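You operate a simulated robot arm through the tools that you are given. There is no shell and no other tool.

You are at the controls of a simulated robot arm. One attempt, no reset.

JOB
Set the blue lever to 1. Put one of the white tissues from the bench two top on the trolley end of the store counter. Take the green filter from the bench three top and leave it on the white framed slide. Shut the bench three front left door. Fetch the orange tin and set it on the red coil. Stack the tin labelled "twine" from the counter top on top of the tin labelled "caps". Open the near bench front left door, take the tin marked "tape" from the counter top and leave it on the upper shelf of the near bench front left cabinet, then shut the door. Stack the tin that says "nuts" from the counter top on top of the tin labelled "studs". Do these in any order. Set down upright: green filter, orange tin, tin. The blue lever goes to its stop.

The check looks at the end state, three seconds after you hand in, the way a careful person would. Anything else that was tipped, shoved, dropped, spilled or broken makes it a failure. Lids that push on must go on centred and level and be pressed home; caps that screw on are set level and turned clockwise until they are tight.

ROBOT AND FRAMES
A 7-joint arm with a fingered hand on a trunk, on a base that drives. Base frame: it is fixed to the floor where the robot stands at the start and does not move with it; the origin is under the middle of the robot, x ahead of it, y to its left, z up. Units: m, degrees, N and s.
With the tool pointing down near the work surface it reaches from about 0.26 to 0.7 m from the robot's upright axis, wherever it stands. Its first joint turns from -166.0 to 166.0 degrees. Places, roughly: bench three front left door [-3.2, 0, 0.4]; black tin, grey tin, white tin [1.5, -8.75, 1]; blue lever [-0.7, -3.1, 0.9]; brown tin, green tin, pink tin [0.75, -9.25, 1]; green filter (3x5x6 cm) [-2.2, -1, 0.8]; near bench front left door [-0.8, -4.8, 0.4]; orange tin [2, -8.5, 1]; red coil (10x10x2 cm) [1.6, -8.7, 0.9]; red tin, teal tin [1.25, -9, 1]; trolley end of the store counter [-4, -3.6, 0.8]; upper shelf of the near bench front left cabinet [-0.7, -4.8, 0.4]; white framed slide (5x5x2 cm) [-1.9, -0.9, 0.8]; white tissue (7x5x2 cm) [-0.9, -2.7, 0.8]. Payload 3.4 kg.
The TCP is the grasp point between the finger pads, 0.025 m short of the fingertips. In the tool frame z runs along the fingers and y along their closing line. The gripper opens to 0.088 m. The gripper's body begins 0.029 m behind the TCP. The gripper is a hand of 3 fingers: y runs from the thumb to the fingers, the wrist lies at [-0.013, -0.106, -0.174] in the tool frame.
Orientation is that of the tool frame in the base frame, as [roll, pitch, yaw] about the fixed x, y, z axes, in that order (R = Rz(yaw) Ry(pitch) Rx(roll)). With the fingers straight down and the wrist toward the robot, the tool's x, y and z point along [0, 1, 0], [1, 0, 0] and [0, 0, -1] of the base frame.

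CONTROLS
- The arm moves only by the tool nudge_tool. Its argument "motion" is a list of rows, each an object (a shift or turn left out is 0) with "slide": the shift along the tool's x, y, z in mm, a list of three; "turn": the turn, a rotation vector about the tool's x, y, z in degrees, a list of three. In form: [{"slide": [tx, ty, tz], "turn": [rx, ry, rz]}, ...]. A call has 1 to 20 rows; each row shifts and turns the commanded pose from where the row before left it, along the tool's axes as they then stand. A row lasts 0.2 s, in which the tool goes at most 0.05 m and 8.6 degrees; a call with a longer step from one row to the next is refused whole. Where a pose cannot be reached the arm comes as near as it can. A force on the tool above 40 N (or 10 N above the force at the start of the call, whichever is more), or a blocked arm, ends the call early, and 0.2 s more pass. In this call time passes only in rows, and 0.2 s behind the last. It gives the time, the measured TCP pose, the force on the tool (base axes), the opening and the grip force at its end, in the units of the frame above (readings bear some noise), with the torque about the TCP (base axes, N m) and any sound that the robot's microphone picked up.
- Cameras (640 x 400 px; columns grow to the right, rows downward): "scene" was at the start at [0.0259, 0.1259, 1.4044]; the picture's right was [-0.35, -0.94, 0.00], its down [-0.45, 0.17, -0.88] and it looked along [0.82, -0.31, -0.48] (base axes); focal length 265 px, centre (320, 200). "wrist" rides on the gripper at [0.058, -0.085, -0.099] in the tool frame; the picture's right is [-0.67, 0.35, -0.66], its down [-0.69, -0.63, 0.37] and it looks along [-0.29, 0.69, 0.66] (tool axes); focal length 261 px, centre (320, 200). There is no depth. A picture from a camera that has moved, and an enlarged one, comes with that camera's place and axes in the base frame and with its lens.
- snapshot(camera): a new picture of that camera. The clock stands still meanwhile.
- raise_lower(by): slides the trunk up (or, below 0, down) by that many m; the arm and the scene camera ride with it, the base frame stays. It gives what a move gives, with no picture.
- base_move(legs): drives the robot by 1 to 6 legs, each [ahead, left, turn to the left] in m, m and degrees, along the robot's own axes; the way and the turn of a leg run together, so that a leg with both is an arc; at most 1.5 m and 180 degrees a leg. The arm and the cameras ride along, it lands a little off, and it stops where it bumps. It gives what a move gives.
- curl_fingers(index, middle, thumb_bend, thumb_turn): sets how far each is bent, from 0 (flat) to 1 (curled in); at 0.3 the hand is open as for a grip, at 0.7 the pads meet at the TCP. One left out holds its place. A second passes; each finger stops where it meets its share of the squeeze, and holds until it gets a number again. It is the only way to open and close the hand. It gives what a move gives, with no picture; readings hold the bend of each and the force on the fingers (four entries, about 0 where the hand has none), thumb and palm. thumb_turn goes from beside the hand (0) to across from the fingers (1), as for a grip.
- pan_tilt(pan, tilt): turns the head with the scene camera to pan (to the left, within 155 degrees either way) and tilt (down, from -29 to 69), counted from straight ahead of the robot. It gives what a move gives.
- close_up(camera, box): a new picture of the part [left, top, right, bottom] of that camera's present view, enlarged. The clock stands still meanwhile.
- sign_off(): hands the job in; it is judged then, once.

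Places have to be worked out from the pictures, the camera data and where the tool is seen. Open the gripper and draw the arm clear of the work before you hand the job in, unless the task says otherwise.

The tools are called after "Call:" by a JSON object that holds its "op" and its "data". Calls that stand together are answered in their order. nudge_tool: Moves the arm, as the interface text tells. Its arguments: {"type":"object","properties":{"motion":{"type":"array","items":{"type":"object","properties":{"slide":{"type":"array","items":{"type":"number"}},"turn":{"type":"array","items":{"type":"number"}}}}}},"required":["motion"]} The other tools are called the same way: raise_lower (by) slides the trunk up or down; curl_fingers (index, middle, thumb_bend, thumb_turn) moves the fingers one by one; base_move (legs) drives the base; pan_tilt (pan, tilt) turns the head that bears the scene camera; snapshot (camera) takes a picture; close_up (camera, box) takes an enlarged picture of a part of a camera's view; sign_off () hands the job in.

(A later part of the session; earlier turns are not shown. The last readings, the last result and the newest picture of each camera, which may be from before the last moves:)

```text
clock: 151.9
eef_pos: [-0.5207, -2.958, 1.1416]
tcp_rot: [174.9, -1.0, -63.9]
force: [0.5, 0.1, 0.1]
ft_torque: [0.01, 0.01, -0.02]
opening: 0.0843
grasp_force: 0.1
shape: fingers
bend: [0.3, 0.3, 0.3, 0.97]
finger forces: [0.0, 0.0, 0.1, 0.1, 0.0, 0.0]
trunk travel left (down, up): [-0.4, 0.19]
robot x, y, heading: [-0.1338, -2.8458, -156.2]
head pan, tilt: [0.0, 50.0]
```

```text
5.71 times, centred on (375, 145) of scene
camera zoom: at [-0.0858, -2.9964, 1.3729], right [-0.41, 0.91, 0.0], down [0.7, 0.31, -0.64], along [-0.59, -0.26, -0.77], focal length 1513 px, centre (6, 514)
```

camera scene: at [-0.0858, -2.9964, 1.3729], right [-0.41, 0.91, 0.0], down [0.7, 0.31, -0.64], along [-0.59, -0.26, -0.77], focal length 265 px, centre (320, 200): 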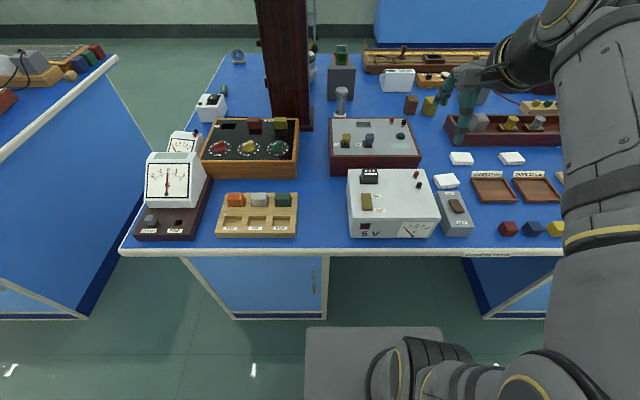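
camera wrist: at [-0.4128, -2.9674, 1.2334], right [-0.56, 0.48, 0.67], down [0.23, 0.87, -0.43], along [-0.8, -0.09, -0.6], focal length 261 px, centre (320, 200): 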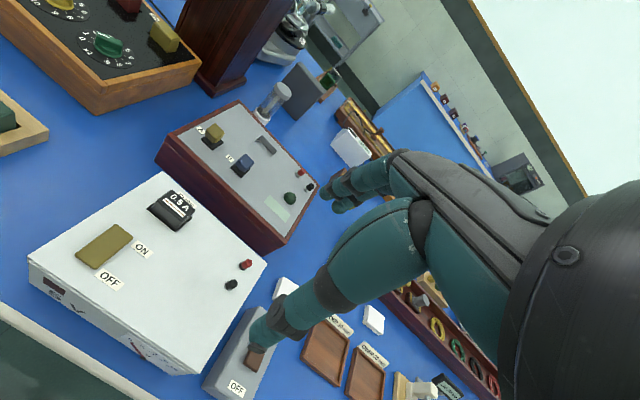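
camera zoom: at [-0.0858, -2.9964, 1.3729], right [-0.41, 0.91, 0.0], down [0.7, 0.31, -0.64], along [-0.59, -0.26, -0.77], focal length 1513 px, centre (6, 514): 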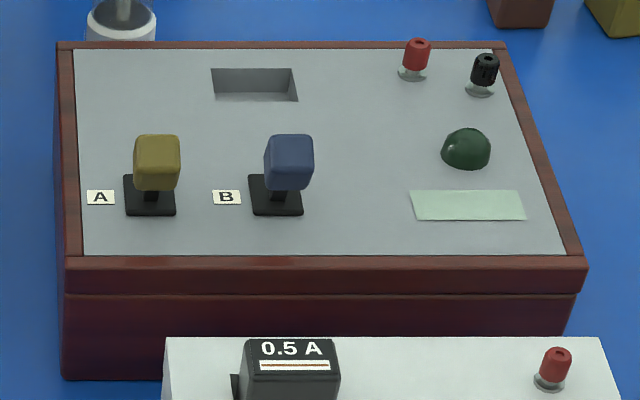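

Plate B sits at about (-0.715,-3.122,0.884), straight ahead at 0.64 m. I bring the wrist camera closer to read any 0/1 marks around the blue lever.

Call:
{"op": "nudge_tool", "data": {"motion": [{"turn": [5.2, 0, 0]}, {"slide": [16.8, 24, 28]}, {"slide": [16.8, 24, 28]}, {"slide": [16.8, 24, 28]}, {"slide": [16.8, 24, 28]}, {"slide": [16.8, 24, 28]}]}}

Call:
{"op": "snapshot", "data": {"camera": "wrist"}}

Call:
{"op": "close_up", "data": {"camera": "scene", "box": [320, 90, 480, 190]}}

```text
clock: 153.3
eef_pos: [-0.5906, -3.0886, 1.0013]
tcp_rot: [180.0, -1.1, -63.8]
force: [-0.9, -0.6, 0.1]
ft_torque: [0.0, 0.02, 0.0]
opening: 0.0841
grasp_force: 0.0
shape: fingers
bend: [0.3, 0.3, 0.3, 0.97]
finger forces: [0.0, 0.0, 0.1, 0.0, 0.0, 0.0]
trunk travel left (down, up): [-0.4, 0.19]
robot x, y, heading: [-0.136, -2.8453, -156.0]
head pan, tilt: [0.0, 50.0]
```

```text
taken
camera wrist: at [-0.4908, -3.1015, 1.1026], right [-0.61, 0.46, 0.64], down [0.26, 0.89, -0.38], along [-0.74, -0.06, -0.67], focal length 261 px, centre (320, 200)
```

wrist: 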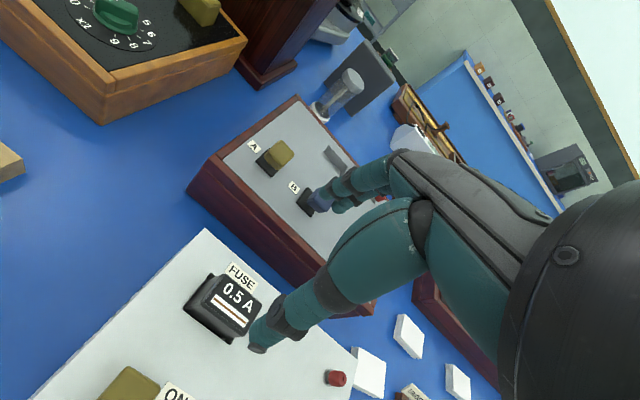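

```text
4.00 times, centred on (400, 140) of scene
camera zoom: at [-0.0859, -2.9965, 1.3729], right [-0.41, 0.91, 0.0], down [0.7, 0.31, -0.64], along [-0.59, -0.26, -0.77], focal length 1059 px, centre (0, 440)
```

zoom: 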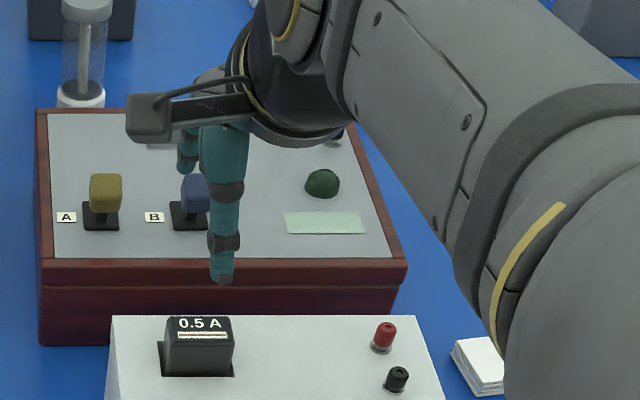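

Fingers block the view; I shift the hand to the right a bit and zoom in on the lever.

Call:
{"op": "nudge_tool", "data": {"motion": [{"slide": [-35, 0, 0]}, {"slide": [-35, 0, 0]}, {"slide": [-35, 0, 0]}]}}

Call:
{"op": "close_up", "data": {"camera": "wrist", "box": [190, 70, 330, 200]}}

```text
clock: 154.1
eef_pos: [-0.6376, -2.9922, 0.9993]
tcp_rot: [180.0, -0.9, -63.8]
force: [-0.1, -1.1, 0.3]
ft_torque: [0.01, 0.01, 0.0]
opening: 0.0844
grasp_force: 0.0
shape: fingers
bend: [0.3, 0.3, 0.3, 0.97]
finger forces: [0.1, 0.0, 0.1, 0.0, 0.1, 0.1]
trunk travel left (down, up): [-0.4, 0.19]
robot x, y, heading: [-0.1363, -2.8444, -155.9]
head pan, tilt: [0.0, 50.0]
```

```text
3.08 times, centred on (260, 135) of wrist
camera zoom: at [-0.5373, -3.0058, 1.1004], right [-0.61, 0.46, 0.64], down [0.27, 0.89, -0.38], along [-0.74, -0.06, -0.67], focal length 802 px, centre (505, 400)
```

zoom: 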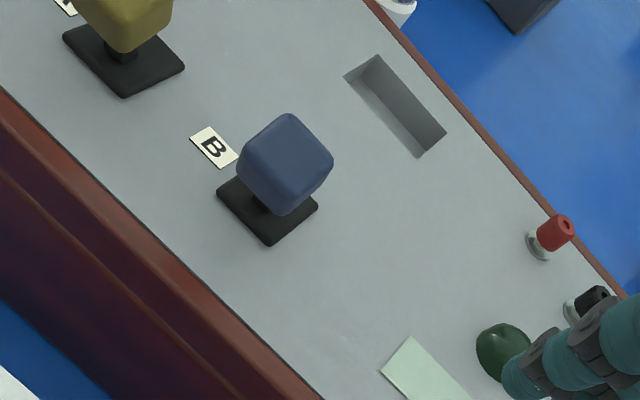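

Call:
{"op": "nudge_tool", "data": {"motion": [{"slide": [10, 28, -30]}, {"slide": [10, 28, -30]}, {"turn": [8.3, 0, 0]}, {"turn": [8.3, 0, 0]}, {"turn": [8.3, 0, 0]}]}}

Call:
{"op": "snapshot", "data": {"camera": "wrist"}}

```text
clock: 155.3
eef_pos: [-0.6537, -3.0332, 1.0533]
tcp_rot: [-155.0, -1.0, -64.0]
force: [0.4, -0.3, 0.3]
ft_torque: [-0.01, 0.01, 0.01]
opening: 0.0845
grasp_force: 0.0
shape: fingers
bend: [0.3, 0.3, 0.3, 0.97]
finger forces: [0.1, 0.1, 0.0, 0.1, 0.1, 0.0]
out of reach, approached as far as the arm can: row 5
trunk travel left (down, up): [-0.4, 0.19]
robot x, y, heading: [-0.1359, -2.8487, -156.1]
head pan, tilt: [0.0, 50.0]
```

```text
taken
camera wrist: at [-0.5991, -3.0685, 1.1804], right [-0.83, 0.35, 0.43], down [0.35, 0.93, -0.08], along [-0.43, 0.09, -0.9], focal length 261 px, centre (320, 200)
```

wrist: 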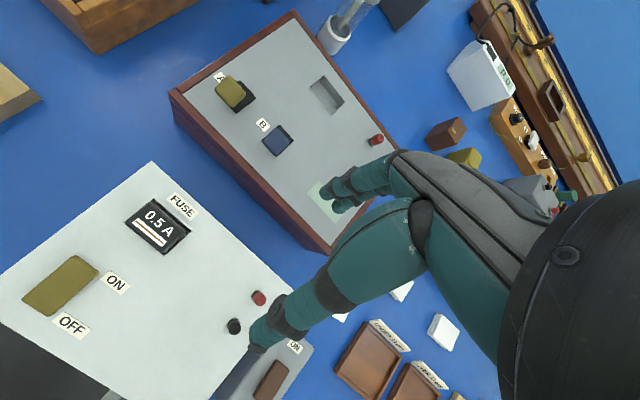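

Call:
{"op": "close_up", "data": {"camera": "wrist", "box": [200, 60, 340, 190]}}

```text
3.08 times, centred on (270, 125) of wrist
camera zoom: at [-0.5991, -3.0685, 1.1804], right [-0.83, 0.35, 0.43], down [0.35, 0.93, -0.08], along [-0.43, 0.09, -0.9], focal length 802 px, centre (474, 431)
```

zoom: 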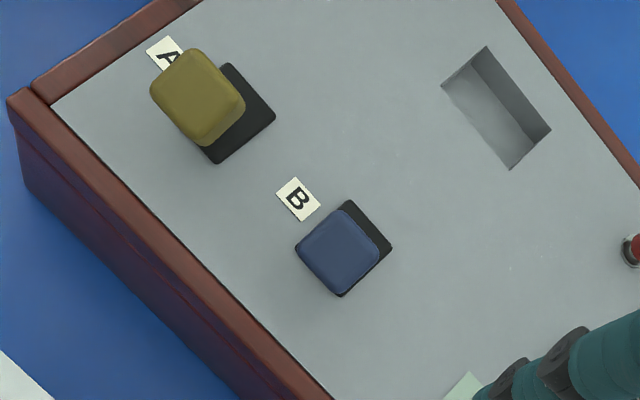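

From nearly above there are no 0/1 marks, but the blue knob clearly leans toward me (about 25°), the start stop, so "1" is the other stop, away from me. I straighten the tool, pinch the fingers, and place the fingertips just behind the knob on my side.

Call:
{"op": "nudge_tool", "data": {"motion": [{"turn": [-8.33, 0, 0]}, {"turn": [-8.33, 0, 0]}, {"turn": [-8.33, 0, 0]}, {"turn": [0, 0, 3.5]}, {"slide": [28, 10, 0]}, {"slide": [28, 12, 0]}]}}

Call:
{"op": "curl_fingers", "data": {"index": 0.7, "middle": 0.7, "thumb_bend": 0.7}}

Call:
{"op": "snapshot", "data": {"camera": "wrist"}}

Call:
{"op": "close_up", "data": {"camera": "scene", "box": [320, 90, 440, 190]}}

```text
clock: 156.7
eef_pos: [-0.7053, -3.108, 1.096]
tcp_rot: [179.9, -1.0, -67.4]
force: [-0.3, 1.1, -0.1]
ft_torque: [0.0, -0.01, -0.02]
opening: 0.0847
grasp_force: 0.1
shape: fingers
bend: [0.3, 0.3, 0.3, 0.97]
finger forces: [0.0, 0.1, 0.0, 0.0, 0.0, 0.0]
out of reach, approached as far as the arm can: row 1, 2, 3, 6
trunk travel left (down, up): [-0.4, 0.19]
robot x, y, heading: [-0.1383, -2.8451, -156.0]
head pan, tilt: [0.0, 50.0]
```

```text
clock: 157.7
eef_pos: [-0.7051, -3.1083, 1.0959]
tcp_rot: [-180.0, -1.0, -67.3]
force: [0.2, -0.3, 0.0]
ft_torque: [0.03, 0.0, 0.01]
opening: 0.0
grasp_force: 0.1
shape: fingers
bend: [0.7, 0.7, 0.7, 0.97]
finger forces: [0.0, 0.0, 0.1, 0.0, 0.1, 0.0]
trunk travel left (down, up): [-0.4, 0.19]
robot x, y, heading: [-0.1359, -2.8477, -156.2]
head pan, tilt: [0.0, 50.0]
```

```text
taken
camera wrist: at [-0.6066, -3.1278, 1.1964], right [-0.58, 0.49, 0.64], down [0.32, 0.87, -0.38], along [-0.75, -0.02, -0.67], focal length 261 px, centre (320, 200)
```

wrist: 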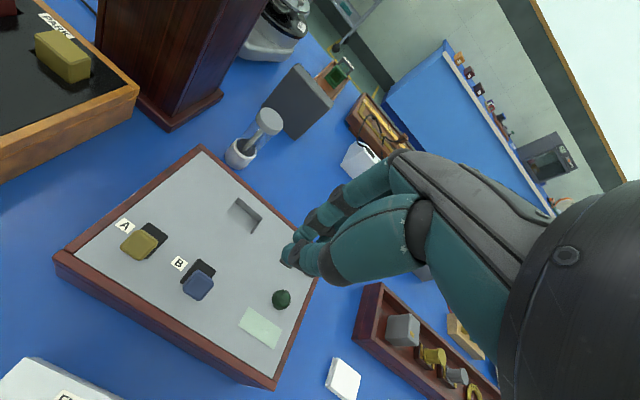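

```text
4.00 times, centred on (380, 140) of scene
camera zoom: at [-0.0858, -2.9965, 1.3729], right [-0.41, 0.91, 0.0], down [0.7, 0.31, -0.64], along [-0.59, -0.26, -0.77], focal length 1059 px, centre (80, 440)
```

zoom: 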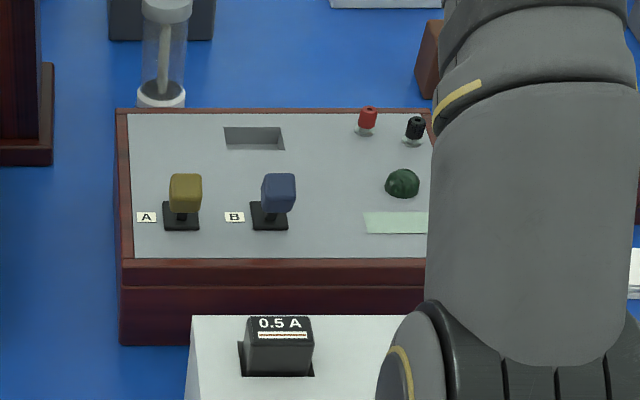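

The knob is at ≈(-0.703,-3.119). I pull back 5 cm behind it and lower halfway, then check.

Call:
{"op": "nudge_tool", "data": {"motion": [{"slide": [3, -26, 0]}, {"slide": [3, -26, 0]}, {"slide": [0, 0, 30]}, {"slide": [0, 0, 30]}, {"slide": [0, 0, 30]}, {"slide": [0, 0, 30]}]}}

Call:
{"op": "snapshot", "data": {"camera": "wrist"}}

Call:
{"op": "snapshot", "data": {"camera": "scene"}}

```text
clock: 159.1
eef_pos: [-0.7331, -3.1309, 1.0366]
tcp_rot: [-179.9, -1.0, -67.3]
force: [0.0, -0.4, 0.2]
ft_torque: [-0.01, -0.01, 0.0]
opening: 0.0002
grasp_force: 0.0
shape: fingers
bend: [0.7, 0.7, 0.7, 0.97]
finger forces: [0.0, 0.0, 0.0, 0.0, 0.0, 0.1]
out of reach, approached as far as the arm can: row 1, 2, 3, 4, 5, 6
trunk travel left (down, up): [-0.4, 0.19]
robot x, y, heading: [-0.135, -2.8486, -156.0]
head pan, tilt: [0.0, 50.0]
```

```text
taken
camera wrist: at [-0.6345, -3.1505, 1.1383], right [-0.59, 0.49, 0.64], down [0.32, 0.87, -0.38], along [-0.74, -0.01, -0.67], focal length 261 px, centre (320, 200)
```

wrist: 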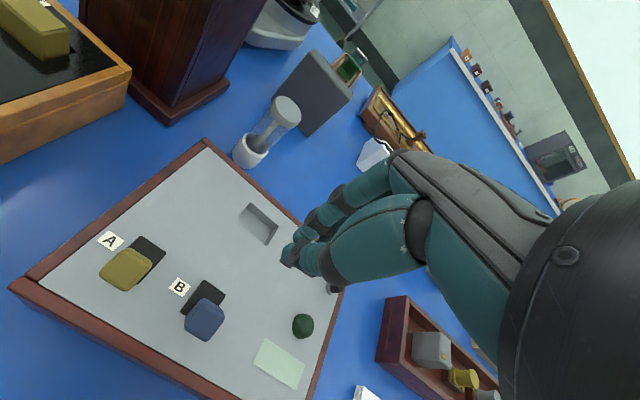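

```text
taken
camera scene: at [-0.0859, -2.9965, 1.3729], right [-0.41, 0.91, 0.0], down [0.7, 0.31, -0.64], along [-0.59, -0.26, -0.77], focal length 265 px, centre (320, 200)
```

scene: 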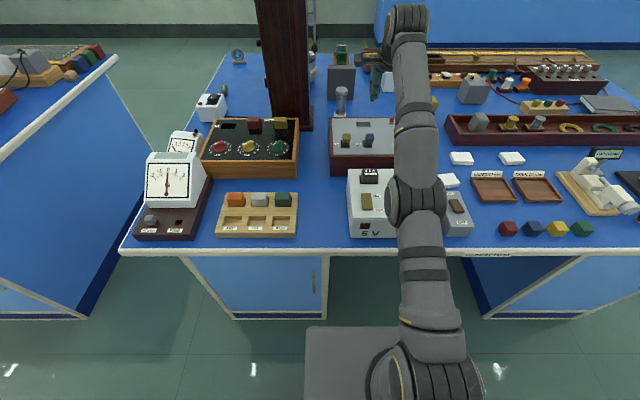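

The arm has got into an awkward stretched configuration near a joint limit. I move up first and see how it responds.

Call:
{"op": "nudge_tool", "data": {"motion": [{"slide": [0, 0, -30]}, {"slide": [0, 0, -30]}, {"slide": [0, 0, -30]}]}}

Call:
{"op": "nudge_tool", "data": {"motion": [{"slide": [0, -30, 0]}, {"slide": [0, -30, 0]}, {"slide": [0, -30, 0]}, {"slide": [0, -30, 0]}]}}

Call:
{"op": "snapshot", "data": {"camera": "scene"}}

```text
clock: 159.9
eef_pos: [-0.7069, -3.1205, 1.0875]
tcp_rot: [-179.9, -1.1, -67.2]
force: [0.7, 0.0, 0.3]
ft_torque: [-0.02, 0.02, 0.03]
opening: 0.0
grasp_force: 0.0
shape: fingers
bend: [0.7, 0.7, 0.7, 0.97]
finger forces: [0.0, 0.0, 0.0, 0.0, 0.0, 0.1]
out of reach, approached as far as the arm can: row 1, 2, 3
trunk travel left (down, up): [-0.4, 0.19]
robot x, y, heading: [-0.1332, -2.8475, -156.1]
head pan, tilt: [0.0, 50.0]
```

```text
clock: 160.9
eef_pos: [-0.5975, -3.0743, 1.087]
tcp_rot: [180.0, -1.0, -67.4]
force: [-0.1, -0.4, 0.2]
ft_torque: [-0.01, -0.03, 0.01]
opening: 0.0001
grasp_force: 0.1
shape: fingers
bend: [0.7, 0.7, 0.7, 0.97]
finger forces: [0.0, 0.1, 0.1, 0.0, 0.0, 0.0]
trunk travel left (down, up): [-0.4, 0.19]
robot x, y, heading: [-0.1358, -2.8475, -156.0]
head pan, tilt: [0.0, 50.0]
```

```text
taken
camera scene: at [-0.0857, -2.9964, 1.3729], right [-0.41, 0.91, 0.0], down [0.7, 0.31, -0.64], along [-0.59, -0.26, -0.77], focal length 265 px, centre (320, 200)
```

scene: 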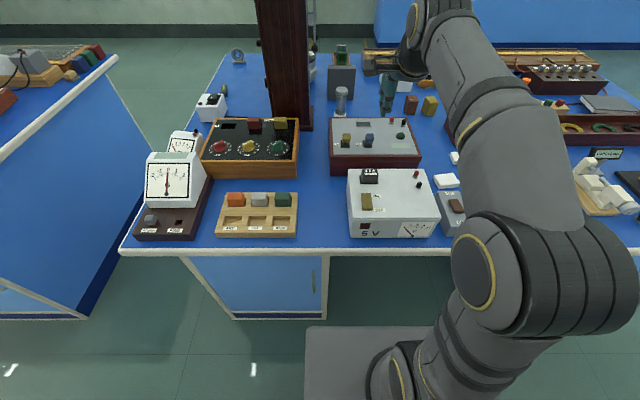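

Back in a comfortable configuration. I go forward and down on a diagonal to just behind the knob (z≈1.0 first).

Call:
{"op": "nudge_tool", "data": {"motion": [{"slide": [0, 21.6, 29]}, {"slide": [0, 21.6, 29]}, {"slide": [0, 21.6, 29]}]}}

Call:
{"op": "close_up", "data": {"camera": "scene", "box": [310, 70, 450, 190]}}

Call:
{"op": "snapshot", "data": {"camera": "wrist"}}

```text
clock: 161.7
eef_pos: [-0.6586, -3.1006, 0.9996]
tcp_rot: [-180.0, -1.0, -67.3]
force: [0.0, -0.2, -0.4]
ft_torque: [0.02, 0.0, -0.01]
opening: 0.0001
grasp_force: 0.0
shape: fingers
bend: [0.7, 0.7, 0.7, 0.97]
finger forces: [0.0, 0.0, 0.0, 0.0, 0.0, 0.1]
trunk travel left (down, up): [-0.4, 0.19]
robot x, y, heading: [-0.1353, -2.846, -156.0]
head pan, tilt: [0.0, 50.0]
```

```text
3.33 times, centred on (380, 130) of scene
camera zoom: at [-0.0859, -2.9965, 1.3729], right [-0.41, 0.91, 0.0], down [0.7, 0.31, -0.64], along [-0.59, -0.26, -0.77], focal length 883 px, centre (120, 433)
```

zoom: 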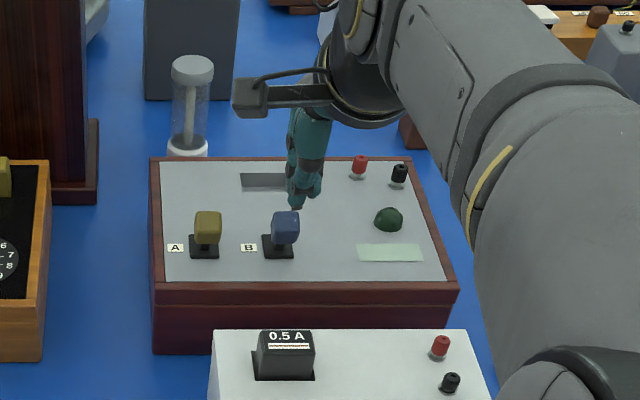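

```text
taken
camera wrist: at [-0.5593, -3.1202, 1.1005], right [-0.58, 0.49, 0.64], down [0.32, 0.87, -0.38], along [-0.75, -0.02, -0.67], focal length 261 px, centre (320, 200)
```

wrist: 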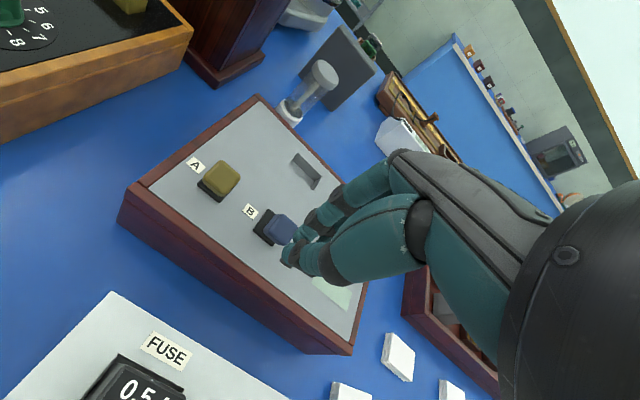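

Laterally aligned with the knob and ~5 cm behind it. I descend to z≈0.925.

Call:
{"op": "nudge_tool", "data": {"motion": [{"slide": [0, -2, 25]}, {"slide": [0, 0, 25]}, {"slide": [0, 0, 25]}]}}

Call:
{"op": "close_up", "data": {"camera": "scene", "box": [310, 70, 450, 190]}}

Call:
{"op": "close_up", "data": {"camera": "wrist", "box": [160, 130, 380, 310]}}

```text
clock: 162.5
eef_pos: [-0.6555, -3.1016, 0.924]
tcp_rot: [179.9, -1.0, -67.3]
force: [0.0, -0.4, -0.6]
ft_torque: [0.0, 0.02, -0.02]
opening: 0.0001
grasp_force: 0.0
shape: fingers
bend: [0.7, 0.7, 0.7, 0.97]
finger forces: [0.0, 0.0, 0.0, 0.1, 0.0, 0.0]
trunk travel left (down, up): [-0.4, 0.19]
robot x, y, heading: [-0.1391, -2.8453, -156.2]
head pan, tilt: [0.0, 50.0]
```

```text
3.33 times, centred on (380, 130) of scene
camera zoom: at [-0.0858, -2.9965, 1.3729], right [-0.41, 0.91, 0.0], down [0.7, 0.31, -0.64], along [-0.59, -0.26, -0.77], focal length 883 px, centre (120, 433)
```

zoom: 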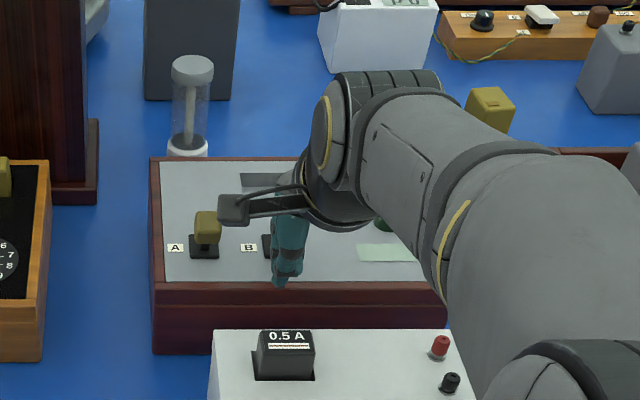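

```text
2.22 times, centred on (270, 220) of wrist
camera zoom: at [-0.556, -3.1212, 1.0255], right [-0.58, 0.49, 0.64], down [0.32, 0.87, -0.38], along [-0.75, -0.02, -0.66], focal length 579 px, centre (431, 156)
```

zoom: 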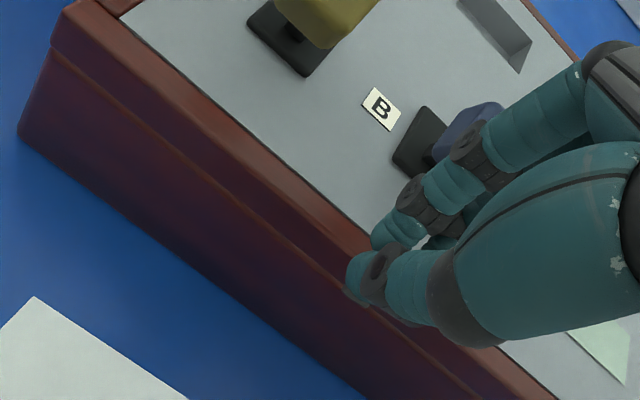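

Fingertips are just behind the blue knob. I push forward in small steps, watching the force.

Call:
{"op": "nudge_tool", "data": {"motion": [{"slide": [0, 10, 0]}, {"slide": [0, 10, 0]}, {"slide": [0, 10, 0]}]}}

Call:
{"op": "nudge_tool", "data": {"motion": [{"slide": [0, 8, 0]}, {"slide": [0, 8, 0]}]}}

Call:
{"op": "close_up", "data": {"camera": "wrist", "box": [160, 130, 380, 310]}}

```text
clock: 163.3
eef_pos: [-0.6833, -3.1128, 0.9244]
tcp_rot: [179.9, -1.0, -67.2]
force: [-1.0, -0.3, -0.1]
ft_torque: [0.02, 0.0, 0.02]
opening: 0.0002
grasp_force: 0.2
shape: fingers
bend: [0.7, 0.7, 0.7, 0.97]
finger forces: [0.0, 0.0, 0.0, 0.0, 0.0, 0.0]
trunk travel left (down, up): [-0.4, 0.19]
robot x, y, heading: [-0.1366, -2.8441, -156.2]
head pan, tilt: [0.0, 50.0]
```

```text
clock: 163.9
eef_pos: [-0.6967, -3.1175, 0.9247]
tcp_rot: [180.0, -1.0, -67.4]
force: [7.2, 2.3, 2.9]
ft_torque: [-0.04, 0.11, -0.1]
opening: 0.0001
grasp_force: 4.5
shape: fingers
bend: [0.7, 0.7, 0.7, 0.97]
finger forces: [0.0, 8.0, 0.1, 0.0, 0.1, 0.0]
trunk travel left (down, up): [-0.4, 0.19]
robot x, y, heading: [-0.1375, -2.8462, -155.7]
head pan, tilt: [0.0, 50.0]
```

```text
2.22 times, centred on (270, 220) of wrist
camera zoom: at [-0.5973, -3.1371, 1.0257], right [-0.58, 0.49, 0.64], down [0.32, 0.87, -0.38], along [-0.75, -0.02, -0.67], focal length 579 px, centre (431, 156)
```

zoom: 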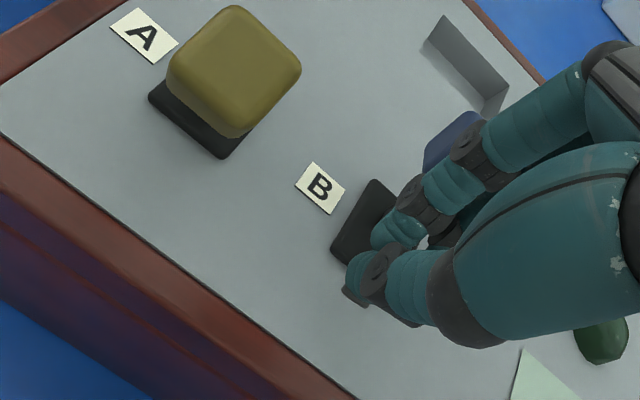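

The lever has moved over and the resistance is 7.5 N. I push a few mm more to confirm it is at its stop.

Call:
{"op": "nudge_tool", "data": {"motion": [{"slide": [0, 5, 0]}]}}

Call:
{"op": "nudge_tool", "data": {"motion": [{"slide": [0, 5, 0]}]}}

Call:
{"op": "close_up", "data": {"camera": "wrist", "box": [160, 130, 380, 310]}}

```text
clock: 164.3
eef_pos: [-0.7002, -3.1193, 0.9278]
tcp_rot: [179.8, -0.9, -67.3]
force: [10.7, 4.4, 10.2]
ft_torque: [-0.08, 0.34, -0.1]
opening: 0.0
grasp_force: 7.5
shape: fingers
bend: [0.7, 0.7, 0.7, 0.97]
finger forces: [0.0, 15.2, 0.0, 0.1, 0.1, 0.1]
trunk travel left (down, up): [-0.4, 0.19]
robot x, y, heading: [-0.1371, -2.8458, -156.3]
head pan, tilt: [0.0, 50.0]
```

```text
clock: 164.7
eef_pos: [-0.7034, -3.1212, 0.9267]
tcp_rot: [179.7, -1.0, -67.3]
force: [17.6, 8.9, 11.5]
ft_torque: [-0.06, 0.39, -0.2]
opening: 0.0
grasp_force: 10.9
shape: fingers
bend: [0.7, 0.71, 0.7, 0.97]
finger forces: [0.0, 22.0, 0.1, 0.1, 0.0, 0.0]
trunk travel left (down, up): [-0.4, 0.19]
robot x, y, heading: [-0.1405, -2.8435, -155.7]
head pan, tilt: [0.0, 50.0]
```

```text
2.22 times, centred on (270, 220) of wrist
camera zoom: at [-0.6047, -3.1401, 1.0274], right [-0.58, 0.5, 0.65], down [0.32, 0.87, -0.38], along [-0.75, -0.02, -0.66], focal length 579 px, centre (431, 156)
```

zoom: 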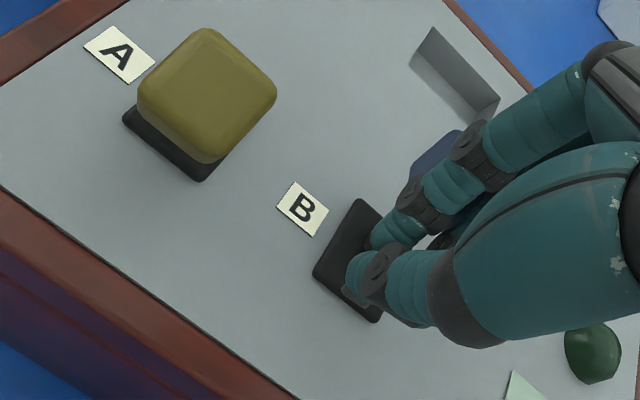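

The force climbs steeply to 20 N: it's on the stop. I back off, lift away and look.

Call:
{"op": "nudge_tool", "data": {"motion": [{"slide": [0, -15, 0]}, {"slide": [0, -20, 0]}, {"slide": [0, -10, -30]}, {"slide": [0, 0, -40]}, {"slide": [0, 0, -40]}]}}

Call:
{"op": "snapshot", "data": {"camera": "wrist"}}

Call:
{"op": "close_up", "data": {"camera": "scene", "box": [310, 90, 450, 190]}}

```text
clock: 165.9
eef_pos: [-0.664, -3.1031, 1.0352]
tcp_rot: [180.0, -1.0, -67.4]
force: [0.2, 0.8, 0.5]
ft_torque: [0.0, 0.03, 0.01]
opening: 0.0001
grasp_force: 0.1
shape: fingers
bend: [0.7, 0.7, 0.7, 0.97]
finger forces: [0.0, 0.0, 0.0, 0.0, 0.0, 0.0]
trunk travel left (down, up): [-0.4, 0.19]
robot x, y, heading: [-0.1318, -2.8485, -156.0]
head pan, tilt: [0.0, 50.0]
```

```text
taken
camera wrist: at [-0.5663, -3.1218, 1.1358], right [-0.58, 0.49, 0.64], down [0.32, 0.87, -0.38], along [-0.75, -0.02, -0.67], focal length 261 px, centre (320, 200)
```

wrist: 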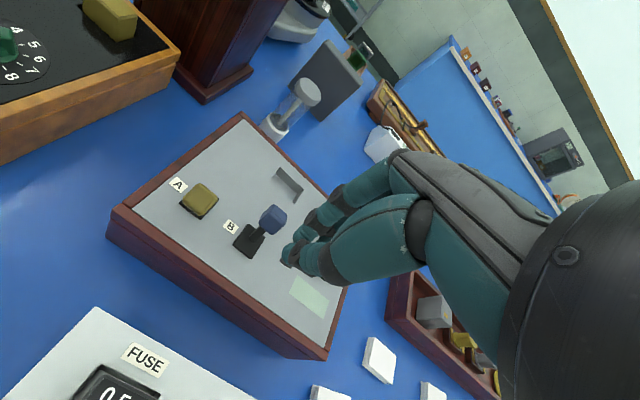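

```text
4.00 times, centred on (380, 140) of scene
camera zoom: at [-0.0858, -2.9965, 1.3728], right [-0.41, 0.91, 0.0], down [0.7, 0.31, -0.64], along [-0.59, -0.26, -0.77], focal length 1059 px, centre (80, 440)
```

zoom: 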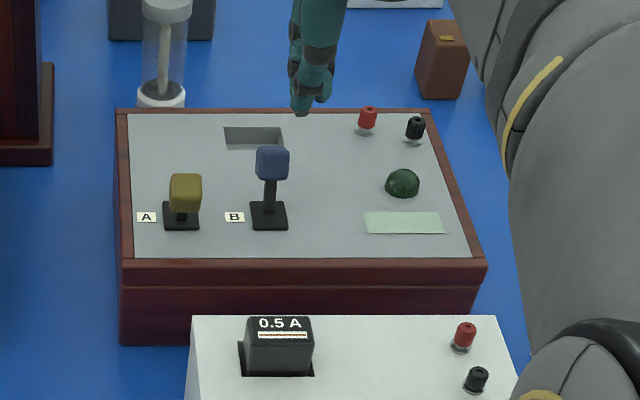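

The blue lever B is now leaning fully away — set to 1. Next, the tissue: I retract a little, raise the hand, and shift the base right to face the free-standing tissue pack near (-0.92,-2.70).

Call:
{"op": "nudge_tool", "data": {"motion": [{"slide": [0, -30, -25]}, {"slide": [0, -30, -25]}, {"slide": [0, -30, -25]}]}}

Call:
{"op": "base_move", "data": {"legs": [[0, -0.45, 0]]}}

Call:
{"op": "snapshot", "data": {"camera": "scene"}}

Call:
{"op": "snapshot", "data": {"camera": "wrist"}}

```text
clock: 166.7
eef_pos: [-0.5828, -3.0663, 1.1095]
tcp_rot: [179.9, -1.0, -67.3]
force: [0.2, 0.0, 0.8]
ft_torque: [0.03, 0.02, 0.0]
opening: 0.0
grasp_force: 0.0
shape: fingers
bend: [0.7, 0.7, 0.7, 0.97]
finger forces: [0.0, 0.0, 0.0, 0.0, 0.0, 0.0]
trunk travel left (down, up): [-0.4, 0.19]
robot x, y, heading: [-0.1313, -2.8435, -155.9]
head pan, tilt: [0.0, 50.0]
```

```text
clock: 169.4
eef_pos: [-0.7676, -2.6557, 1.1095]
tcp_rot: [179.9, -1.0, -67.2]
force: [0.5, 0.1, 0.8]
ft_torque: [0.04, 0.02, 0.01]
opening: 0.0002
grasp_force: 0.0
shape: fingers
bend: [0.7, 0.7, 0.7, 0.97]
finger forces: [0.0, 0.1, 0.0, 0.1, 0.0, 0.0]
trunk travel left (down, up): [-0.4, 0.19]
robot x, y, heading: [-0.3186, -2.4293, -155.9]
head pan, tilt: [0.0, 50.0]
```

```text
taken
camera scene: at [-0.2698, -2.5836, 1.3729], right [-0.41, 0.91, 0.0], down [0.7, 0.31, -0.64], along [-0.59, -0.26, -0.77], focal length 265 px, centre (320, 200)
```

scene: 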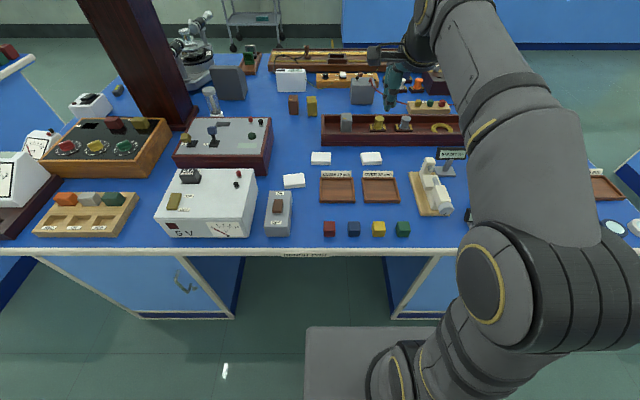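

```text
taken
camera wrist: at [-0.6681, -2.6743, 1.2105], right [-0.59, 0.49, 0.64], down [0.32, 0.87, -0.38], along [-0.75, -0.02, -0.67], focal length 261 px, centre (320, 200)
```

wrist: 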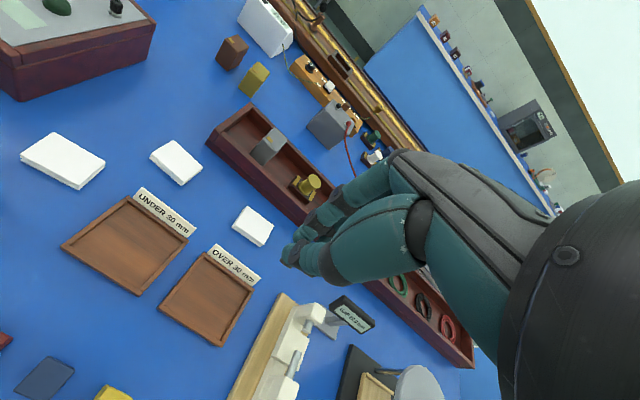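

Call:
{"op": "close_up", "data": {"camera": "scene", "box": [270, 130, 410, 220]}}

Call:
{"op": "close_up", "data": {"camera": "wrist", "box": [130, 120, 310, 300]}}

```text
4.44 times, centred on (340, 175) of scene
camera zoom: at [-0.2698, -2.5836, 1.3729], right [-0.41, 0.91, 0.0], down [0.7, 0.31, -0.64], along [-0.59, -0.26, -0.77], focal length 1177 px, centre (231, 311)
```

zoom: 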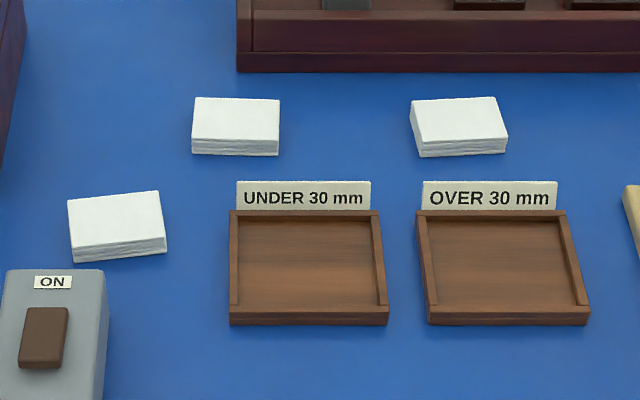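

```text
2.22 times, centred on (220, 210) of wrist
camera zoom: at [-0.6681, -2.6743, 1.2105], right [-0.59, 0.49, 0.64], down [0.32, 0.87, -0.38], along [-0.75, -0.02, -0.67], focal length 579 px, centre (542, 178)
```

zoom: 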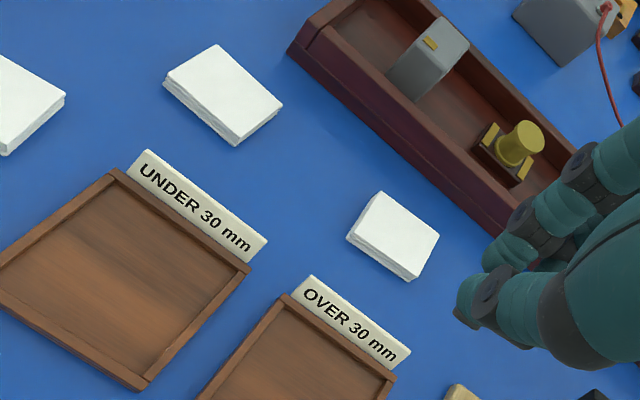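

The right-hand tissue is centred at ≈(-0.926,-2.700), 5 cm clear on both sides, its short side nearly along my heading. I edge the base 4 cm closer, open the fingers, and align over it.

Call:
{"op": "base_move", "data": {"legs": [[0.05, 0, 0]]}}

Call:
{"op": "curl_fingers", "data": {"index": 0.36, "middle": 0.36, "thumb_bend": 0.36}}

```text
clock: 170.4
eef_pos: [-0.8137, -2.6766, 1.1099]
tcp_rot: [-180.0, -1.0, -67.3]
force: [0.6, -0.3, 0.7]
ft_torque: [0.0, 0.04, 0.01]
opening: 0.0002
grasp_force: 0.0
shape: fingers
bend: [0.7, 0.7, 0.7, 0.97]
finger forces: [0.0, 0.0, 0.0, 0.1, 0.0, 0.0]
trunk travel left (down, up): [-0.4, 0.19]
robot x, y, heading: [-0.366, -2.453, -156.0]
head pan, tilt: [0.0, 50.0]
```

```text
clock: 171.4
eef_pos: [-0.8128, -2.6763, 1.1101]
tcp_rot: [180.0, -1.0, -67.2]
force: [-0.1, -0.3, 0.9]
ft_torque: [-0.02, 0.0, 0.0]
opening: 0.0715
grasp_force: 0.1
shape: fingers
bend: [0.36, 0.36, 0.36, 0.97]
finger forces: [0.0, 0.0, 0.1, 0.0, 0.0, 0.1]
trunk travel left (down, up): [-0.4, 0.19]
robot x, y, heading: [-0.3653, -2.4557, -155.8]
head pan, tilt: [0.0, 50.0]
```

Call:
{"op": "nudge_tool", "data": {"motion": [{"turn": [0, -1, -5]}, {"slide": [-5.3, 18.5, 35]}, {"slide": [-5.3, 18.5, 35]}, {"slide": [-5.3, 18.5, 35]}, {"slide": [-5.3, 18.5, 35]}, {"slide": [-5.3, 18.5, 35]}, {"slide": [-5.3, 18.5, 35]}]}}

Call:
{"op": "snapshot", "data": {"camera": "wrist"}}

Call:
{"op": "snapshot", "data": {"camera": "scene"}}

```text
clock: 173.0
eef_pos: [-0.9243, -2.6985, 0.899]
tcp_rot: [179.8, 0.0, -62.3]
force: [0.0, 0.2, 0.2]
ft_torque: [-0.03, -0.01, -0.03]
opening: 0.0718
grasp_force: 0.1
shape: fingers
bend: [0.36, 0.36, 0.36, 0.97]
finger forces: [0.0, 0.1, 0.0, 0.0, 0.0, 0.0]
trunk travel left (down, up): [-0.4, 0.19]
robot x, y, heading: [-0.3676, -2.4505, -155.7]
head pan, tilt: [0.0, 50.0]
```

```text
taken
camera wrist: at [-0.8238, -2.7105, 0.9984], right [-0.62, 0.43, 0.66], down [0.24, 0.9, -0.37], along [-0.75, -0.07, -0.66], focal length 261 px, centre (320, 200)
```

wrist: 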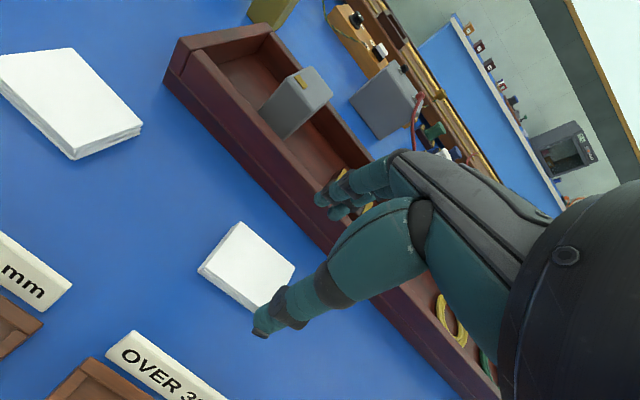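

```text
taken
camera scene: at [-0.3152, -2.604, 1.3729], right [-0.41, 0.91, 0.0], down [0.7, 0.31, -0.64], along [-0.59, -0.26, -0.77], focal length 265 px, centre (320, 200)
```

scene: 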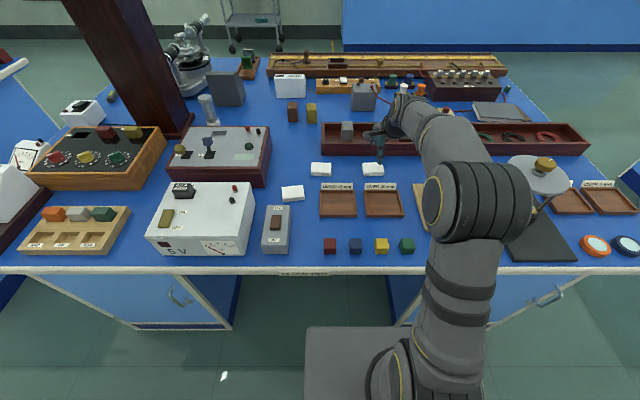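

Nearly centred over the tissue (4 mm correction, 3° yaw). I descend to z≈0.84.

Call:
{"op": "nudge_tool", "data": {"motion": [{"turn": [0, 0, -3]}, {"slide": [3.5, 1.5, 20]}, {"slide": [0, 0, 20]}, {"slide": [0, 0, 19]}]}}

Call:
{"op": "close_up", "data": {"camera": "wrist", "box": [180, 150, 380, 330]}}

Call:
{"op": "close_up", "data": {"camera": "scene", "box": [310, 100, 430, 200]}}

```text
clock: 174.0
eef_pos: [-0.9257, -2.7028, 0.84]
tcp_rot: [179.8, 0.0, -59.2]
force: [0.5, -0.7, 0.2]
ft_torque: [0.0, -0.01, 0.01]
opening: 0.0716
grasp_force: 0.1
shape: fingers
bend: [0.36, 0.36, 0.36, 0.97]
finger forces: [0.0, 0.0, 0.0, 0.0, 0.1, 0.1]
trunk travel left (down, up): [-0.4, 0.19]
robot x, y, heading: [-0.3616, -2.4531, -155.9]
head pan, tilt: [0.0, 50.0]
```

```text
2.22 times, centred on (280, 240) of wrist
camera zoom: at [-0.8235, -2.7095, 0.9399], right [-0.64, 0.4, 0.66], down [0.19, 0.91, -0.37], along [-0.74, -0.11, -0.66], focal length 579 px, centre (409, 111)
```

zoom: 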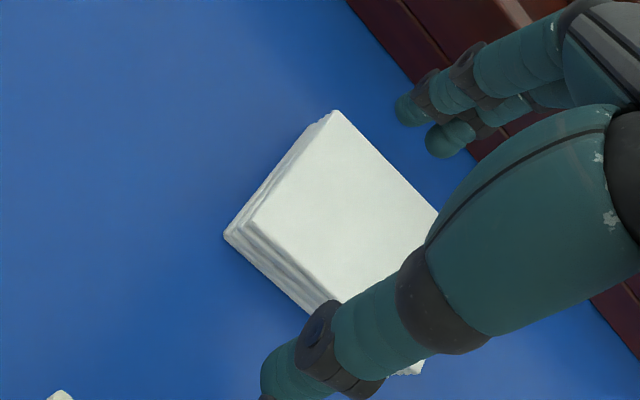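

```text
4.00 times, centred on (370, 150) of scene
camera zoom: at [-0.3152, -2.604, 1.3729], right [-0.41, 0.91, 0.0], down [0.7, 0.31, -0.64], along [-0.59, -0.26, -0.77], focal length 1059 px, centre (120, 400)
```

zoom: 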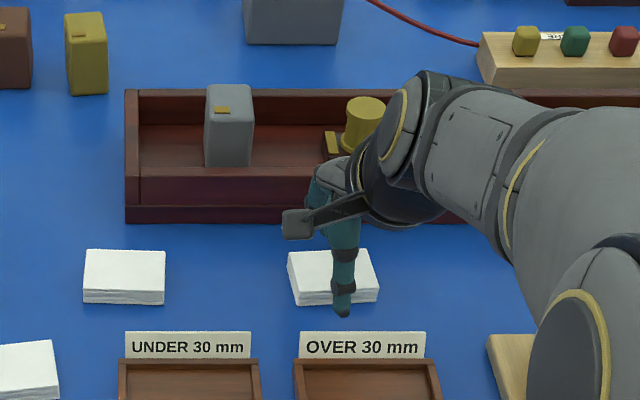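

Aligned. I lower in small steps toward z≈0.827, watching for table contact.

Call:
{"op": "nudge_tool", "data": {"motion": [{"slide": [0, 0, 6]}]}}

Call:
{"op": "nudge_tool", "data": {"motion": [{"slide": [0, 0, 4]}]}}

Call:
{"op": "nudge_tool", "data": {"motion": [{"slide": [0, 0, 3]}]}}

```text
clock: 174.4
eef_pos: [-0.9264, -2.7025, 0.8349]
tcp_rot: [179.9, 0.0, -59.2]
force: [-0.1, -0.2, -0.5]
ft_torque: [0.0, -0.02, -0.03]
opening: 0.0717
grasp_force: 0.0
shape: fingers
bend: [0.36, 0.36, 0.36, 0.97]
finger forces: [0.0, 0.1, 0.1, 0.1, 0.1, 0.0]
trunk travel left (down, up): [-0.4, 0.19]
robot x, y, heading: [-0.368, -2.4523, -156.0]
head pan, tilt: [0.0, 50.0]
```

```text
clock: 174.8
eef_pos: [-0.9257, -2.7013, 0.8306]
tcp_rot: [179.9, 0.0, -59.1]
force: [0.3, -0.7, -0.1]
ft_torque: [0.01, 0.0, -0.01]
opening: 0.0716
grasp_force: 0.1
shape: fingers
bend: [0.36, 0.36, 0.36, 0.97]
finger forces: [0.1, 0.1, 0.1, 0.0, 0.1, 0.1]
trunk travel left (down, up): [-0.4, 0.19]
robot x, y, heading: [-0.3627, -2.4531, -155.7]
head pan, tilt: [0.0, 50.0]
```

```text
clock: 175.2
eef_pos: [-0.925, -2.7041, 0.827]
tcp_rot: [179.9, 0.0, -59.2]
force: [-0.1, 0.9, 0.7]
ft_torque: [-0.04, 0.04, 0.02]
opening: 0.072
grasp_force: 0.2
shape: fingers
bend: [0.36, 0.36, 0.36, 0.97]
finger forces: [0.0, 0.7, 0.1, 0.0, 0.0, 0.0]
trunk travel left (down, up): [-0.4, 0.19]
robot x, y, heading: [-0.3653, -2.4535, -156.1]
head pan, tilt: [0.0, 50.0]
```

Light touch at the fingertips. I close onto the tissue.

Call:
{"op": "curl_fingers", "data": {"index": 0.6, "middle": 0.6, "thumb_bend": 0.6}}

Call:
{"op": "close_up", "data": {"camera": "wrist", "box": [180, 150, 380, 330]}}

```text
clock: 176.2
eef_pos: [-0.9254, -2.7022, 0.829]
tcp_rot: [179.7, 0.1, -59.2]
force: [-4.5, -3.3, 14.6]
ft_torque: [-0.18, 0.53, 0.04]
opening: 0.0391
grasp_force: 15.0
shape: fingers
bend: [0.52, 0.52, 0.51, 0.97]
finger forces: [5.4, 17.3, 0.0, 0.0, 6.9, 0.1]
trunk travel left (down, up): [-0.4, 0.19]
robot x, y, heading: [-0.3653, -2.4535, -155.8]
head pan, tilt: [0.0, 50.0]
```

```text
2.22 times, centred on (280, 240) of wrist
camera zoom: at [-0.8233, -2.7095, 0.9287], right [-0.64, 0.4, 0.66], down [0.19, 0.91, -0.37], along [-0.75, -0.11, -0.66], focal length 579 px, centre (409, 111)
```

zoom: 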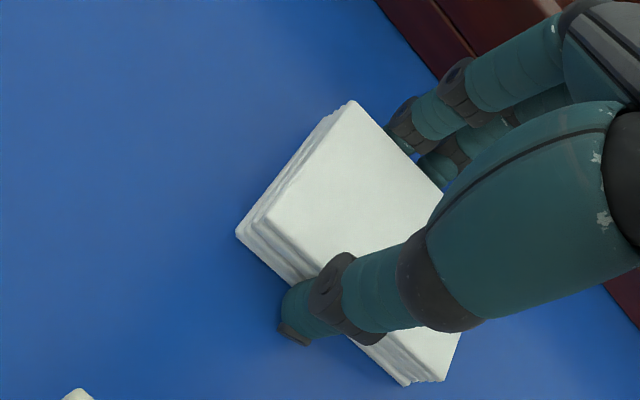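

Gripped (the curl pressed the tips on the table a bit). I lift gently.

Call:
{"op": "nudge_tool", "data": {"motion": [{"slide": [0, 0, -4]}, {"slide": [0, 0, -6]}, {"slide": [0, 0, -20]}]}}

Call:
{"op": "close_up", "data": {"camera": "wrist", "box": [180, 150, 380, 330]}}

```text
clock: 177.0
eef_pos: [-0.9231, -2.7035, 0.858]
tcp_rot: [-179.9, 0.0, -59.1]
force: [-0.4, 0.4, -0.9]
ft_torque: [-0.01, -0.03, 0.0]
opening: 0.0391
grasp_force: 8.6
shape: fingers
bend: [0.53, 0.55, 0.51, 0.96]
finger forces: [4.4, 4.1, 0.0, 0.0, 8.4, 0.0]
trunk travel left (down, up): [-0.4, 0.19]
robot x, y, heading: [-0.3655, -2.453, -155.9]
head pan, tilt: [0.0, 50.0]
```

```text
2.22 times, centred on (280, 240) of wrist
camera zoom: at [-0.8233, -2.7099, 0.9573], right [-0.64, 0.4, 0.66], down [0.19, 0.91, -0.36], along [-0.74, -0.11, -0.66], focal length 579 px, centre (409, 111)
```

zoom: 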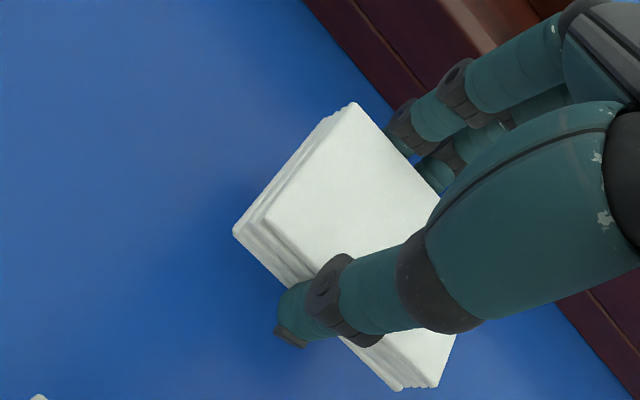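

The tissue is firmly held. I raise and retract the arm, back off the bench, drive north to the gap, then west through it toward the store counter.

Call:
{"op": "nudge_tool", "data": {"motion": [{"slide": [0, 0, -40]}, {"slide": [0, 0, -40]}, {"slide": [0, 0, -40]}, {"slide": [0, -25, -40]}, {"slide": [0, -25, -40]}, {"slide": [0, -30, -30]}, {"slide": [0, -35, 0]}, {"slide": [0, -35, 0]}]}}

Call:
{"op": "base_move", "data": {"legs": [[-0.15, 0, 0], [0, -1.36, 0], [1.2, 0, 0], [1.2, 0, 0]]}}

Call:
{"op": "pan_tilt", "data": {"pan": 20, "tilt": 25}}

Call:
{"op": "snapshot", "data": {"camera": "scene"}}

Call:
{"op": "snapshot", "data": {"camera": "wrist"}}

```text
clock: 178.8
eef_pos: [-0.7967, -2.6251, 1.0868]
tcp_rot: [179.9, 0.0, -59.1]
force: [-0.6, -1.1, -0.5]
ft_torque: [0.01, -0.01, -0.04]
opening: 0.0392
grasp_force: 7.9
shape: fingers
bend: [0.53, 0.55, 0.51, 0.96]
finger forces: [4.4, 3.9, 0.0, 0.0, 8.3, 0.1]
trunk travel left (down, up): [-0.4, 0.19]
robot x, y, heading: [-0.3675, -2.452, -155.9]
head pan, tilt: [0.0, 50.0]
```

```text
clock: 198.0
eef_pos: [-3.4159, -2.3156, 1.0879]
tcp_rot: [180.0, 0.0, -59.0]
force: [-0.6, -0.3, -0.4]
ft_torque: [0.0, 0.02, -0.03]
opening: 0.039
grasp_force: 8.4
shape: fingers
bend: [0.53, 0.55, 0.51, 0.96]
finger forces: [4.4, 4.0, 0.0, 0.0, 8.3, 0.0]
trunk travel left (down, up): [-0.4, 0.19]
robot x, y, heading: [-2.9868, -2.1442, -155.9]
head pan, tilt: [0.0, 50.0]
```

```text
clock: 198.8
eef_pos: [-3.415, -2.3155, 1.0875]
tcp_rot: [179.9, 0.1, -59.1]
force: [-0.5, -0.6, -0.2]
ft_torque: [0.02, 0.01, 0.01]
opening: 0.0393
grasp_force: 8.5
shape: fingers
bend: [0.53, 0.55, 0.51, 0.96]
finger forces: [4.4, 3.9, 0.0, 0.0, 8.3, 0.0]
trunk travel left (down, up): [-0.4, 0.19]
robot x, y, heading: [-2.9895, -2.138, -155.6]
head pan, tilt: [20.0, 25.0]
```

```text
taken
camera scene: at [-2.9307, -2.324, 1.4103], right [-0.7, 0.72, 0.0], down [0.3, 0.3, -0.91], along [-0.65, -0.63, -0.42], focal length 265 px, centre (320, 200)
```

scene: 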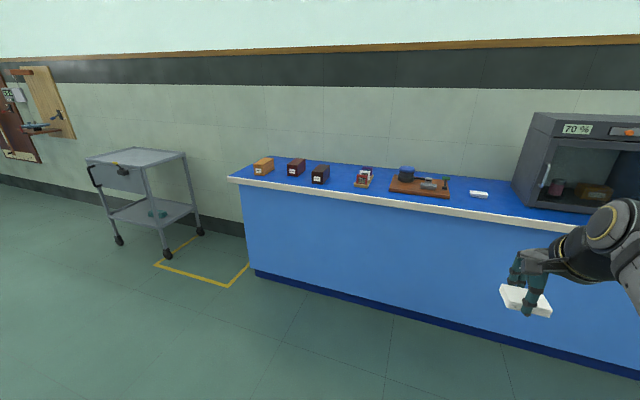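

```text
taken
camera wrist: at [-3.3139, -2.3212, 1.1872], right [-0.64, 0.4, 0.66], down [0.19, 0.91, -0.37], along [-0.74, -0.11, -0.66], focal length 261 px, centre (320, 200)
```

wrist: 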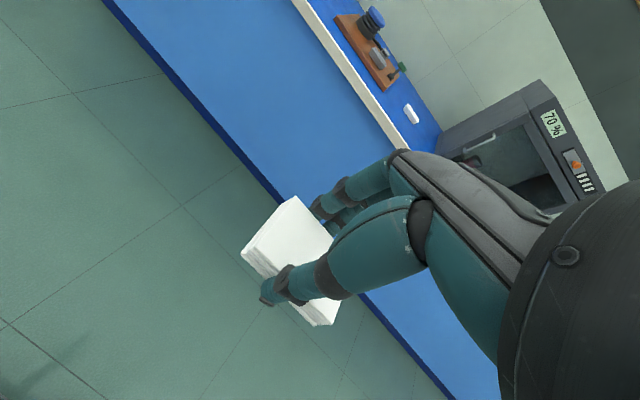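

The trolley end is the left end of the counter (front-left corner ≈(-3.667,-3.882)), with three small boxes there. I drive closer to see free space.

Call:
{"op": "base_move", "data": {"legs": [[0.3, 1.0, 0], [0.42, 0, 0]]}}

Call:
{"op": "pan_tilt", "data": {"pan": 0, "tilt": 35}}

Call:
{"op": "snapshot", "data": {"camera": "scene"}}

```text
clock: 206.4
eef_pos: [-3.6677, -3.5145, 1.0872]
tcp_rot: [179.9, 0.1, -59.4]
force: [0.0, 0.3, -1.1]
ft_torque: [0.0, 0.0, -0.01]
opening: 0.0395
grasp_force: 8.3
shape: fingers
bend: [0.53, 0.55, 0.51, 0.96]
finger forces: [4.4, 3.8, 0.1, 0.0, 8.4, 0.0]
trunk travel left (down, up): [-0.4, 0.19]
robot x, y, heading: [-3.2346, -3.3419, -156.0]
head pan, tilt: [20.0, 25.0]
```

```text
clock: 207.2
eef_pos: [-3.667, -3.5137, 1.0878]
tcp_rot: [180.0, 0.0, -59.4]
force: [-0.3, 0.4, -0.8]
ft_torque: [0.01, -0.01, -0.03]
opening: 0.0391
grasp_force: 8.8
shape: fingers
bend: [0.53, 0.55, 0.51, 0.96]
finger forces: [4.3, 4.0, 0.1, 0.0, 8.3, 0.0]
trunk travel left (down, up): [-0.4, 0.19]
robot x, y, heading: [-3.2332, -3.3435, -156.1]
head pan, tilt: [0.0, 35.0]
```

```text
taken
camera scene: at [-3.1955, -3.4983, 1.3946], right [-0.41, 0.91, 0.0], down [0.52, 0.23, -0.82], along [-0.75, -0.33, -0.57], focal length 265 px, centre (320, 200)
```

scene: 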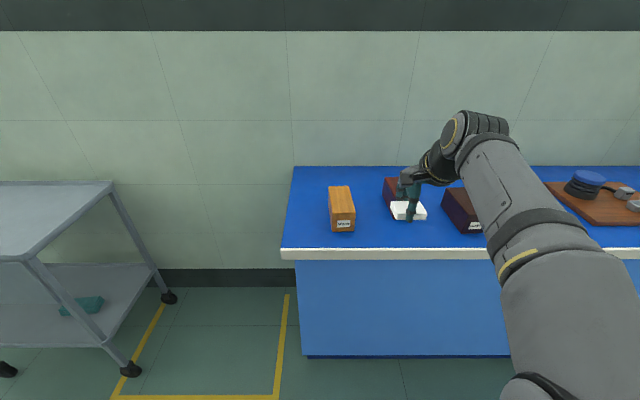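

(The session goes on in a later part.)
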